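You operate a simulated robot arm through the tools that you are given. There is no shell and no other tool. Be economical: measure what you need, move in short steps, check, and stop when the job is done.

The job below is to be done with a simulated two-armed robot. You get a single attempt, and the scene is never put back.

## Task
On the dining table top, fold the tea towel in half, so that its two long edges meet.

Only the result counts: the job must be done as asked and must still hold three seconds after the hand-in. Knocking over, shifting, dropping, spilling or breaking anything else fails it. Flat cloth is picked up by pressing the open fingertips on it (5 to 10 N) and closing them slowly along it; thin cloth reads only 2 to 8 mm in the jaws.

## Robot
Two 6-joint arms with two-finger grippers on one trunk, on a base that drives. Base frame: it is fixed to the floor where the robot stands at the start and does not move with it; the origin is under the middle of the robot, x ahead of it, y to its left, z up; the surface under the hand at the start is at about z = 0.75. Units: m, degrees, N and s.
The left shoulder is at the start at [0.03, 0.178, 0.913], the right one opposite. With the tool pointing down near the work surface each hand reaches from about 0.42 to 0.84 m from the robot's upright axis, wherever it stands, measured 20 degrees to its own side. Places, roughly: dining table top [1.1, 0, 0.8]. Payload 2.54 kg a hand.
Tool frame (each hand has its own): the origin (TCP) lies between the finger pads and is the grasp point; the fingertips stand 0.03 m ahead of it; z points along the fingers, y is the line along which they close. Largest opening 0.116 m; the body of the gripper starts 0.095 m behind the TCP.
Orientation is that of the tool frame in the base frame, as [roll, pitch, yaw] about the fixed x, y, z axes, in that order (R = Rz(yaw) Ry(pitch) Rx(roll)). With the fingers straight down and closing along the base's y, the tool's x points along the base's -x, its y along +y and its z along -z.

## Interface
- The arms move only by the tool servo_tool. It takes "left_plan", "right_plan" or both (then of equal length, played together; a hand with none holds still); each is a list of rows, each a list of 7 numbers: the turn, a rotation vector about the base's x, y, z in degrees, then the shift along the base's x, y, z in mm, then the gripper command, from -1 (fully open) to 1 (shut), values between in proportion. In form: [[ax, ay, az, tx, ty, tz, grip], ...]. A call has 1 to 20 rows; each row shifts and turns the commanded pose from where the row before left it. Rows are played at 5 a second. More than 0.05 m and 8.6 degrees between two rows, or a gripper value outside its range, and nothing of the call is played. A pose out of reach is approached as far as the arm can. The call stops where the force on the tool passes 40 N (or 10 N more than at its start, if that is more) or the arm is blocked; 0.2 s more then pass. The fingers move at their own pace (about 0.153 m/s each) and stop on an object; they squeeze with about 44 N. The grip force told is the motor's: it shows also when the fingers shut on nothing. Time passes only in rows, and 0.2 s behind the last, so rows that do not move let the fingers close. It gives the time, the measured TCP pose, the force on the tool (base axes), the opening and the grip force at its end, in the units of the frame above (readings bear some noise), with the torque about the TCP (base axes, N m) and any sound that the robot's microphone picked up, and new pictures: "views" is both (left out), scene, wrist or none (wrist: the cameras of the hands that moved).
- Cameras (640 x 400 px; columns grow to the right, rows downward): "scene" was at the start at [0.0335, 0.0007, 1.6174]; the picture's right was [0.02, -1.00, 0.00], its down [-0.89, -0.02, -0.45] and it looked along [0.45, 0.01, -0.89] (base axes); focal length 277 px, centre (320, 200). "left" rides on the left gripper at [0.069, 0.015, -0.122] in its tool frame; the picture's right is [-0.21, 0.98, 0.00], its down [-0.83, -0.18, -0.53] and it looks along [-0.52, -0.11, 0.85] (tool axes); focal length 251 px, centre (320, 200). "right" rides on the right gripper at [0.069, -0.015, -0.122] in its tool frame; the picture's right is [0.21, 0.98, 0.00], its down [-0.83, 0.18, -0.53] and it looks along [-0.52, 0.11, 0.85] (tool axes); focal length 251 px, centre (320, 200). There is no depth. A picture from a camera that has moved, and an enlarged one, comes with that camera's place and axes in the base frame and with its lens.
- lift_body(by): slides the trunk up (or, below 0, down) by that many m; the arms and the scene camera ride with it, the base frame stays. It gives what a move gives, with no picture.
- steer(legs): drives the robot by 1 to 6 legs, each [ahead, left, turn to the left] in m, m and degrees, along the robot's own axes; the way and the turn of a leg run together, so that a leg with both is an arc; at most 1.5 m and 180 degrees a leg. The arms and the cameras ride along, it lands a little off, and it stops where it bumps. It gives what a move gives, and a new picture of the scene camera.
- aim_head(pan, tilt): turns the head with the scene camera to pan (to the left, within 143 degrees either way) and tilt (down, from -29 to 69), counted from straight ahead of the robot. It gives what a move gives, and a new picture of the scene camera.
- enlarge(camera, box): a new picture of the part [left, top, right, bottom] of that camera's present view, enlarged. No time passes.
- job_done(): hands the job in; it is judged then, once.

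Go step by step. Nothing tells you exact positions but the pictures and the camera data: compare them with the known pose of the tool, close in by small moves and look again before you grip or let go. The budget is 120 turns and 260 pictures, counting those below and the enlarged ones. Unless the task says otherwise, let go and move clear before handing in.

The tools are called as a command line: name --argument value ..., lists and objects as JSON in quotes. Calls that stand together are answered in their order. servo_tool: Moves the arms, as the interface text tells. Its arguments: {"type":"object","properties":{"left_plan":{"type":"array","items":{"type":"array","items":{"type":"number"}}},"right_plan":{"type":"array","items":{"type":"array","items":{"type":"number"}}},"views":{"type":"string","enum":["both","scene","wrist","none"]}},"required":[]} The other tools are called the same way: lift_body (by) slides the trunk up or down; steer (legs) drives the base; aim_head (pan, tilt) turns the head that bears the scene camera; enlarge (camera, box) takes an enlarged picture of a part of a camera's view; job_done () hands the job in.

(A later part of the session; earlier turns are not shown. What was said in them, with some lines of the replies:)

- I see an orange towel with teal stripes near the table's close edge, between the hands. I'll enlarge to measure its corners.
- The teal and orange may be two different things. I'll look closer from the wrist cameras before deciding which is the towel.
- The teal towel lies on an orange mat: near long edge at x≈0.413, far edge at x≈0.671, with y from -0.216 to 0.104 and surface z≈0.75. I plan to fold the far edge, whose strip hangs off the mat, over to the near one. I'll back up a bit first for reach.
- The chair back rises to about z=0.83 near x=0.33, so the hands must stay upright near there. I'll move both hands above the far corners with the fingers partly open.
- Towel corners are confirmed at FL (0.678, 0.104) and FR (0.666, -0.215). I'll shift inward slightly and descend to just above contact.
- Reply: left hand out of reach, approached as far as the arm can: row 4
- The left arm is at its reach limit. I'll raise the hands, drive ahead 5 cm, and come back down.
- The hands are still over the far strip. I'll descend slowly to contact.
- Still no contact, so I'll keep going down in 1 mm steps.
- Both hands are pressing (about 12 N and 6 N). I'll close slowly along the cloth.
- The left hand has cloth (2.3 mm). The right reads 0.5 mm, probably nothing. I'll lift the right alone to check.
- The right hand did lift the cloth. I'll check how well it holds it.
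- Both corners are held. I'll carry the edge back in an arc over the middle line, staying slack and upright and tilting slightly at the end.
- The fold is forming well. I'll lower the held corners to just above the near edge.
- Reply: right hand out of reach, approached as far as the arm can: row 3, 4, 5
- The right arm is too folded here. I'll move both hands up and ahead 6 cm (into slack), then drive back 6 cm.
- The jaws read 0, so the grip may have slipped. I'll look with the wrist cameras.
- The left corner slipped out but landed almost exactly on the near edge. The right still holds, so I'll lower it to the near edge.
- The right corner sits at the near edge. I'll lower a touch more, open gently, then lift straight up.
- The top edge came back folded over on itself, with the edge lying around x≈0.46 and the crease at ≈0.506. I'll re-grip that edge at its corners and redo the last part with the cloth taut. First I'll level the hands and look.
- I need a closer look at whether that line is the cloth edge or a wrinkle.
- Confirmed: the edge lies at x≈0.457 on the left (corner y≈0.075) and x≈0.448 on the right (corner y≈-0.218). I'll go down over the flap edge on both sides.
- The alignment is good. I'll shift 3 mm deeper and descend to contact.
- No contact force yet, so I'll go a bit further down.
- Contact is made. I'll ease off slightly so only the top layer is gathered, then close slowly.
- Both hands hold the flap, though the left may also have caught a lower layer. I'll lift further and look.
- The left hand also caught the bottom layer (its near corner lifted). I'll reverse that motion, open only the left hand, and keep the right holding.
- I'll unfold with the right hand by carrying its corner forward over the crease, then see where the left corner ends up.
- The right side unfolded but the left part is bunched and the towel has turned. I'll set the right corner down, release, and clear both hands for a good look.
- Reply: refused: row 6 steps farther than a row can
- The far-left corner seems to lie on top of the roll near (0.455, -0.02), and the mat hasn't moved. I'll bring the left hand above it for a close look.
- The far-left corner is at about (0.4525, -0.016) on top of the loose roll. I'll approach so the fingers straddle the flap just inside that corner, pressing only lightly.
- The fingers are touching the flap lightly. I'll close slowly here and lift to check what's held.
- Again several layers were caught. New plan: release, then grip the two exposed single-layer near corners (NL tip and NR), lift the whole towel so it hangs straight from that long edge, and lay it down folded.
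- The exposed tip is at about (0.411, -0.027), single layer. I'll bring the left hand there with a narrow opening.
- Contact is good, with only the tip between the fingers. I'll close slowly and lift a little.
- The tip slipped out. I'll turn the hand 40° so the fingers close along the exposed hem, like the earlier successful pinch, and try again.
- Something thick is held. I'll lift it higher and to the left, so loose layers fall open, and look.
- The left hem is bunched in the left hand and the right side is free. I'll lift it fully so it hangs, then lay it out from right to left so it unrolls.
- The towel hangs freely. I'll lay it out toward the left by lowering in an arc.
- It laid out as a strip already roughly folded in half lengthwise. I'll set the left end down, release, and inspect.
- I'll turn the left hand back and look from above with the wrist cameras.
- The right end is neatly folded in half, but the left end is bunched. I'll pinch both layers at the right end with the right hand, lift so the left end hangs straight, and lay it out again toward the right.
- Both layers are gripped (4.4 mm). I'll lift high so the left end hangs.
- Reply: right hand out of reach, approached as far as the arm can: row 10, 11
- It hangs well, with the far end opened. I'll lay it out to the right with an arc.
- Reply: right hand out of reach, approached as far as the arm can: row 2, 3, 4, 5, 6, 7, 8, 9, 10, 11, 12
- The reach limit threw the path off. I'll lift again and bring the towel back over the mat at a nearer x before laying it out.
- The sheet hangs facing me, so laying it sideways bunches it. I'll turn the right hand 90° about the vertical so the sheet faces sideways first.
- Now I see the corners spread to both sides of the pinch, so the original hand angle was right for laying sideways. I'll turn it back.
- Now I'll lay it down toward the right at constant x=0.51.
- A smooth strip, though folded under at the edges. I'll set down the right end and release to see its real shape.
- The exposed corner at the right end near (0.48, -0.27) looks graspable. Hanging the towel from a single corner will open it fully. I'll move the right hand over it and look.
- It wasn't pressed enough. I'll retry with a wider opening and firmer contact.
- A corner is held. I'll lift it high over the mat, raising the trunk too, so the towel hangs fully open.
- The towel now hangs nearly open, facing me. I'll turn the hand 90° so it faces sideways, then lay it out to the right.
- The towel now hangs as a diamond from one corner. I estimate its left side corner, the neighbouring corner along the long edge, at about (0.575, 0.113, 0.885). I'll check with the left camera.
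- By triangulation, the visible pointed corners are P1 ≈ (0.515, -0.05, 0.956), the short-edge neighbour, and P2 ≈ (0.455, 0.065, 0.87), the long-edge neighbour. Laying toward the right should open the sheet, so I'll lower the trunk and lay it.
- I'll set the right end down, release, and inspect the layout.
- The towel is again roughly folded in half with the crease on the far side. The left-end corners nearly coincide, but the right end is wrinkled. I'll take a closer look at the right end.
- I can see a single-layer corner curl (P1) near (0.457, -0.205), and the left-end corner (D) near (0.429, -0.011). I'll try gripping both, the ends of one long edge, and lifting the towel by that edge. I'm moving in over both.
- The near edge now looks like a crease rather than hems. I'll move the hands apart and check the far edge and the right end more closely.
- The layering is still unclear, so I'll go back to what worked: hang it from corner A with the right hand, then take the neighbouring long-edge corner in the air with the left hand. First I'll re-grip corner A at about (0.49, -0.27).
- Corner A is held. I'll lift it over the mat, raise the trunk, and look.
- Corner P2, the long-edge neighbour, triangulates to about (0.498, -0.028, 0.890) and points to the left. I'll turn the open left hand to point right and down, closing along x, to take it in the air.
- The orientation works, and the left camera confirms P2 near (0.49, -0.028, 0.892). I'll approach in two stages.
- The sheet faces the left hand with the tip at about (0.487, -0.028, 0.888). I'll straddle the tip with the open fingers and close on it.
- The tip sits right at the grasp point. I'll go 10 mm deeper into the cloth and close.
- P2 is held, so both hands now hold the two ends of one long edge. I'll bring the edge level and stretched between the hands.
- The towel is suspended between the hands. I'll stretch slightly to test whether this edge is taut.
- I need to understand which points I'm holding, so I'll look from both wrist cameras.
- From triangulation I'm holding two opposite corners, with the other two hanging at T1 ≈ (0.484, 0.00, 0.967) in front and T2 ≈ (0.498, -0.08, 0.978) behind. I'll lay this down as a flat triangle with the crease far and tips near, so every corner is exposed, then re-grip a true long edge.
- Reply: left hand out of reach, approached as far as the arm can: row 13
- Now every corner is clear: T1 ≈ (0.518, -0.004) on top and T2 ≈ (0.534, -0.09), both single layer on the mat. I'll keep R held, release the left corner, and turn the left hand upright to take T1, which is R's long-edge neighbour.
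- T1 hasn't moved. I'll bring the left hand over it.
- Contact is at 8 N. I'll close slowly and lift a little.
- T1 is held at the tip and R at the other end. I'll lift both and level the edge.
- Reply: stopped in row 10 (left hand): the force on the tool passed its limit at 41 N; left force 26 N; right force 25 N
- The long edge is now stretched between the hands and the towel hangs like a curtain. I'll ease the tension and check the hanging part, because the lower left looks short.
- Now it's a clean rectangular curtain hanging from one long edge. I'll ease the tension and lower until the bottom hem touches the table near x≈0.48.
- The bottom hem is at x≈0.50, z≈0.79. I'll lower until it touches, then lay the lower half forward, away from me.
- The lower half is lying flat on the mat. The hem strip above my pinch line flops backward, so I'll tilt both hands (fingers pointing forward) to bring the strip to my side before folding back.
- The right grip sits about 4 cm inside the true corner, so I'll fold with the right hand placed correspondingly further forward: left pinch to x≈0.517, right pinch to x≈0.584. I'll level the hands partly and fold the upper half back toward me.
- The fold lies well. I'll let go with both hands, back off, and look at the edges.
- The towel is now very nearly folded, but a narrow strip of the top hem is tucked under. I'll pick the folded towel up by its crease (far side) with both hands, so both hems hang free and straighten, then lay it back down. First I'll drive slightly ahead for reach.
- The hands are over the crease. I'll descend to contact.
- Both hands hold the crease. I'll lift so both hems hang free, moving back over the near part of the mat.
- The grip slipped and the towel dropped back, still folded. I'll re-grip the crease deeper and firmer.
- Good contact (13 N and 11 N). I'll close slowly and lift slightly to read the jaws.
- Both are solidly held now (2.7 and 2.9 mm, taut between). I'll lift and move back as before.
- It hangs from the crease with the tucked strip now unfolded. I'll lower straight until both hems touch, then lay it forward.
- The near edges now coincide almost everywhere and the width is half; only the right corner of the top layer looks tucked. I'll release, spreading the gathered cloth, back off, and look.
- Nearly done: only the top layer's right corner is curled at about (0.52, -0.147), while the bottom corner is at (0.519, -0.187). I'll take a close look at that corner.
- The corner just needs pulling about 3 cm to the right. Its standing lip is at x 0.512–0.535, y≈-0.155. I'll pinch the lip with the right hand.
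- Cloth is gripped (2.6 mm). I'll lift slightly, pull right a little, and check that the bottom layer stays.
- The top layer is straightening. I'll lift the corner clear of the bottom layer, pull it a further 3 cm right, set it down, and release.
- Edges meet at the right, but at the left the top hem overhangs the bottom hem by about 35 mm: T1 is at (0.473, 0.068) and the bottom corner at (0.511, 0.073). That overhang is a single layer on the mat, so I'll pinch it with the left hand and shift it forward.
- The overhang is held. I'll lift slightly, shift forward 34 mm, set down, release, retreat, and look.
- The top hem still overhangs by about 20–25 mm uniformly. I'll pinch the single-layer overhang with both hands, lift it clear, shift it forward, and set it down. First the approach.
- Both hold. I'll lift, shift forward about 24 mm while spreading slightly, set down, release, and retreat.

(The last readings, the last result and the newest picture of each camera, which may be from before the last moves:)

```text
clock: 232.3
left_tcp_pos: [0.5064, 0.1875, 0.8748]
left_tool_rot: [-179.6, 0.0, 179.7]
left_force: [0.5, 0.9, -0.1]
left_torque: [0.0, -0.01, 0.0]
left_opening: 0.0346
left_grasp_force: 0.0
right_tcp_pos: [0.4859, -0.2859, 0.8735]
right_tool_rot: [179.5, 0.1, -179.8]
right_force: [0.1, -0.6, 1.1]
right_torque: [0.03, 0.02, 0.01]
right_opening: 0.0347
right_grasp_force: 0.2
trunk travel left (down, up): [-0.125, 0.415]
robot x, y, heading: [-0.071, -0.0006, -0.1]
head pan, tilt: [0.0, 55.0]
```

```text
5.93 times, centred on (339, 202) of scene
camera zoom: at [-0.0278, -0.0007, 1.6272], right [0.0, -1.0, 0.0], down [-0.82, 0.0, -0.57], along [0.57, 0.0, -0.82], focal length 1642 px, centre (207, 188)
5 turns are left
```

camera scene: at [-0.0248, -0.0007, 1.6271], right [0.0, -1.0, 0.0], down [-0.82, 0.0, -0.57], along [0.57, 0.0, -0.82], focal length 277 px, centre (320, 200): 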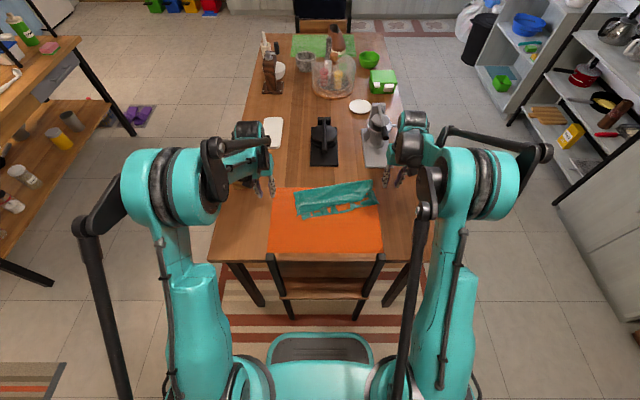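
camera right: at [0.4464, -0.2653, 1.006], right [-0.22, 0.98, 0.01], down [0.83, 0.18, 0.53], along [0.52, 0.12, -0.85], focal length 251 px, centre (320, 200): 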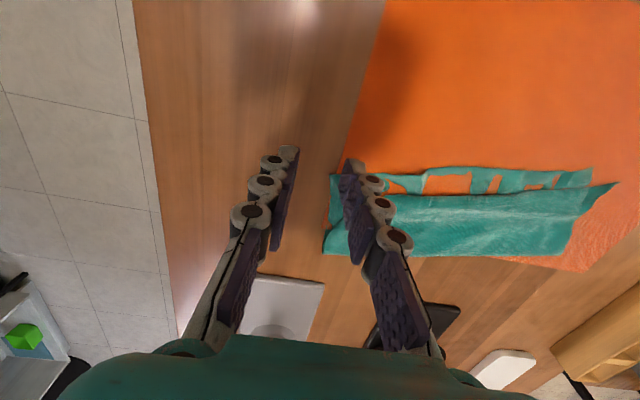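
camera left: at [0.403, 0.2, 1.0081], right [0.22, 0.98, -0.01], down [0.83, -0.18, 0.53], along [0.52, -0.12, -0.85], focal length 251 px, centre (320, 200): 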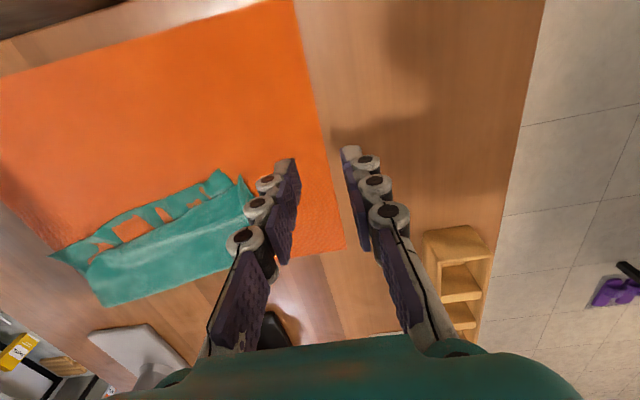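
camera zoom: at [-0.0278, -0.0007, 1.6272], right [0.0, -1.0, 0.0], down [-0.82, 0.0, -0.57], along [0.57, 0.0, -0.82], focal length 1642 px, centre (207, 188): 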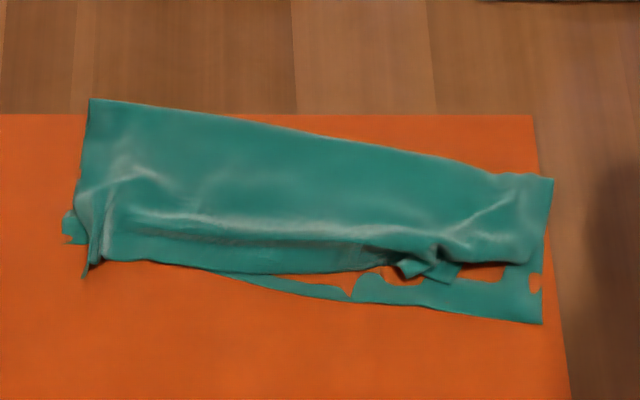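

The left and middle edges meet, but the top layer's right corner is now about 3 cm short. I'll pinch that raised corner flap at about (0.516, -0.140) lightly and carry it toward the bottom corner at (0.484, -0.207).

servo_tool --right_plan '[[0, 0, 0, 8, 36, -5, 0.38], [0, 0, 0, 8, 36, -10, 0.38], [0, 0, 0, 8, 37, -15, 0.38], [0, 0, 0, 7, 37, -20, 0.38], [0, 0, 0, 0, 0, -20, 0.38], [0, 0, 0, 0, 0, -10, 0.38], [0, 0, 0, 0, 0, -5, 0.38], [0, 0, 0, 0, 0, 0, 0.5], [0, 0, 0, 0, 0, 0, 0.62], [0, 0, 0, 0, 0, 0, 0.74], [0, 0, 0, 0, 0, 0, 0.86], [0, 0, 0, 0, 0, 0, 1], [0, 0, 0, 0, 0, 0, 1], [0, 0, 0, 0, 0, 0, 1], [0, 0, 0, 0, 0, 10, 1]]' --views "none"

```text
clock: 235.5
left_tcp_pos: [0.5057, 0.1864, 0.8749]
left_tool_rot: [-179.6, 0.0, 179.9]
left_force: [0.2, 0.4, 0.0]
left_torque: [-0.01, 0.0, -0.03]
left_opening: 0.0351
left_grasp_force: 0.1
right_tcp_pos: [0.5171, -0.1413, 0.7985]
right_tool_rot: [179.5, 0.0, -179.8]
right_force: [0.2, 0.1, 0.6]
right_torque: [0.04, 0.0, -0.01]
right_opening: 0.0025
right_grasp_force: 33.2
trunk travel left (down, up): [-0.125, 0.415]
robot x, y, heading: [-0.0713, 0.0032, 0.2]
head pan, tilt: [0.0, 55.0]
no pictures are left
4 turns are left
```

The flap is held (2.5 mm). I'll lift it clear, carry it toward the bottom corner, set it down, release, and retreat.

servo_tool --right_plan '[[0, 0, 0, 0, -4, 12, 1], [0, 0, 0, -5, -10, 6, 1], [0, 0, 0, -8, -12, 0, 1], [0, 0, 0, -8, -10, -6, 1], [0, 0, 0, -6, -6, -8, 1], [0, 0, 0, 0, 0, -8, 1], [0, 0, 0, 0, 0, -6, 1], [0, 0, 0, 0, 0, 0, 1], [0, 0, 0, 0, 0, 0, 0.85], [0, 0, 0, 0, 0, 0, 0.7], [0, 0, 0, 0, 0, 0, 0.55], [0, 0, 0, 0, 0, 15, 0.55], [0, 0, 0, 0, 0, 35, 0.55], [0, 0, 0, -5, -40, 25, 0.55], [0, 0, 0, -10, -45, 10, 0.55], [0, 0, 0, 0, -40, 0, 0.55]]' --views "none"

```text
clock: 238.9
left_tcp_pos: [0.5059, 0.1854, 0.8745]
left_tool_rot: [-179.6, -0.2, 179.8]
left_force: [-0.1, -0.9, 0.1]
left_torque: [0.02, 0.03, 0.02]
left_opening: 0.035
left_grasp_force: 0.0
right_tcp_pos: [0.475, -0.311, 0.8728]
right_tool_rot: [179.4, 0.0, -179.9]
right_force: [0.8, -1.1, -0.1]
right_torque: [0.05, 0.01, -0.02]
right_opening: 0.0258
right_grasp_force: 0.2
trunk travel left (down, up): [-0.125, 0.415]
robot x, y, heading: [-0.0703, -0.0018, 0.0]
head pan, tilt: [0.0, 55.0]
no pictures are left
3 turns are left
```

Both hands are clear, the towel is released and folded lengthwise, and there are no pictures left to refine it further, so I'm handing in.

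job_done

```text
The job is handed in.
```

I handed the job in with the tea towel folded in half lengthwise on the table, but I can't confirm that the long edges meet all the way along.

- **Last picture:** the edges met along the left and middle. The top layer's right corner was about 3 cm short of the bottom edge.
- **After that:** I carried that corner toward the bottom one without being able to look, because I had no pictures left. I don't know how close it ended up.
- **Everything else:** in the pictures I saw nothing else moved or knocked over, and the orange mat stayed where it was. Both hands let go and were clear of the towel before the hand-in.
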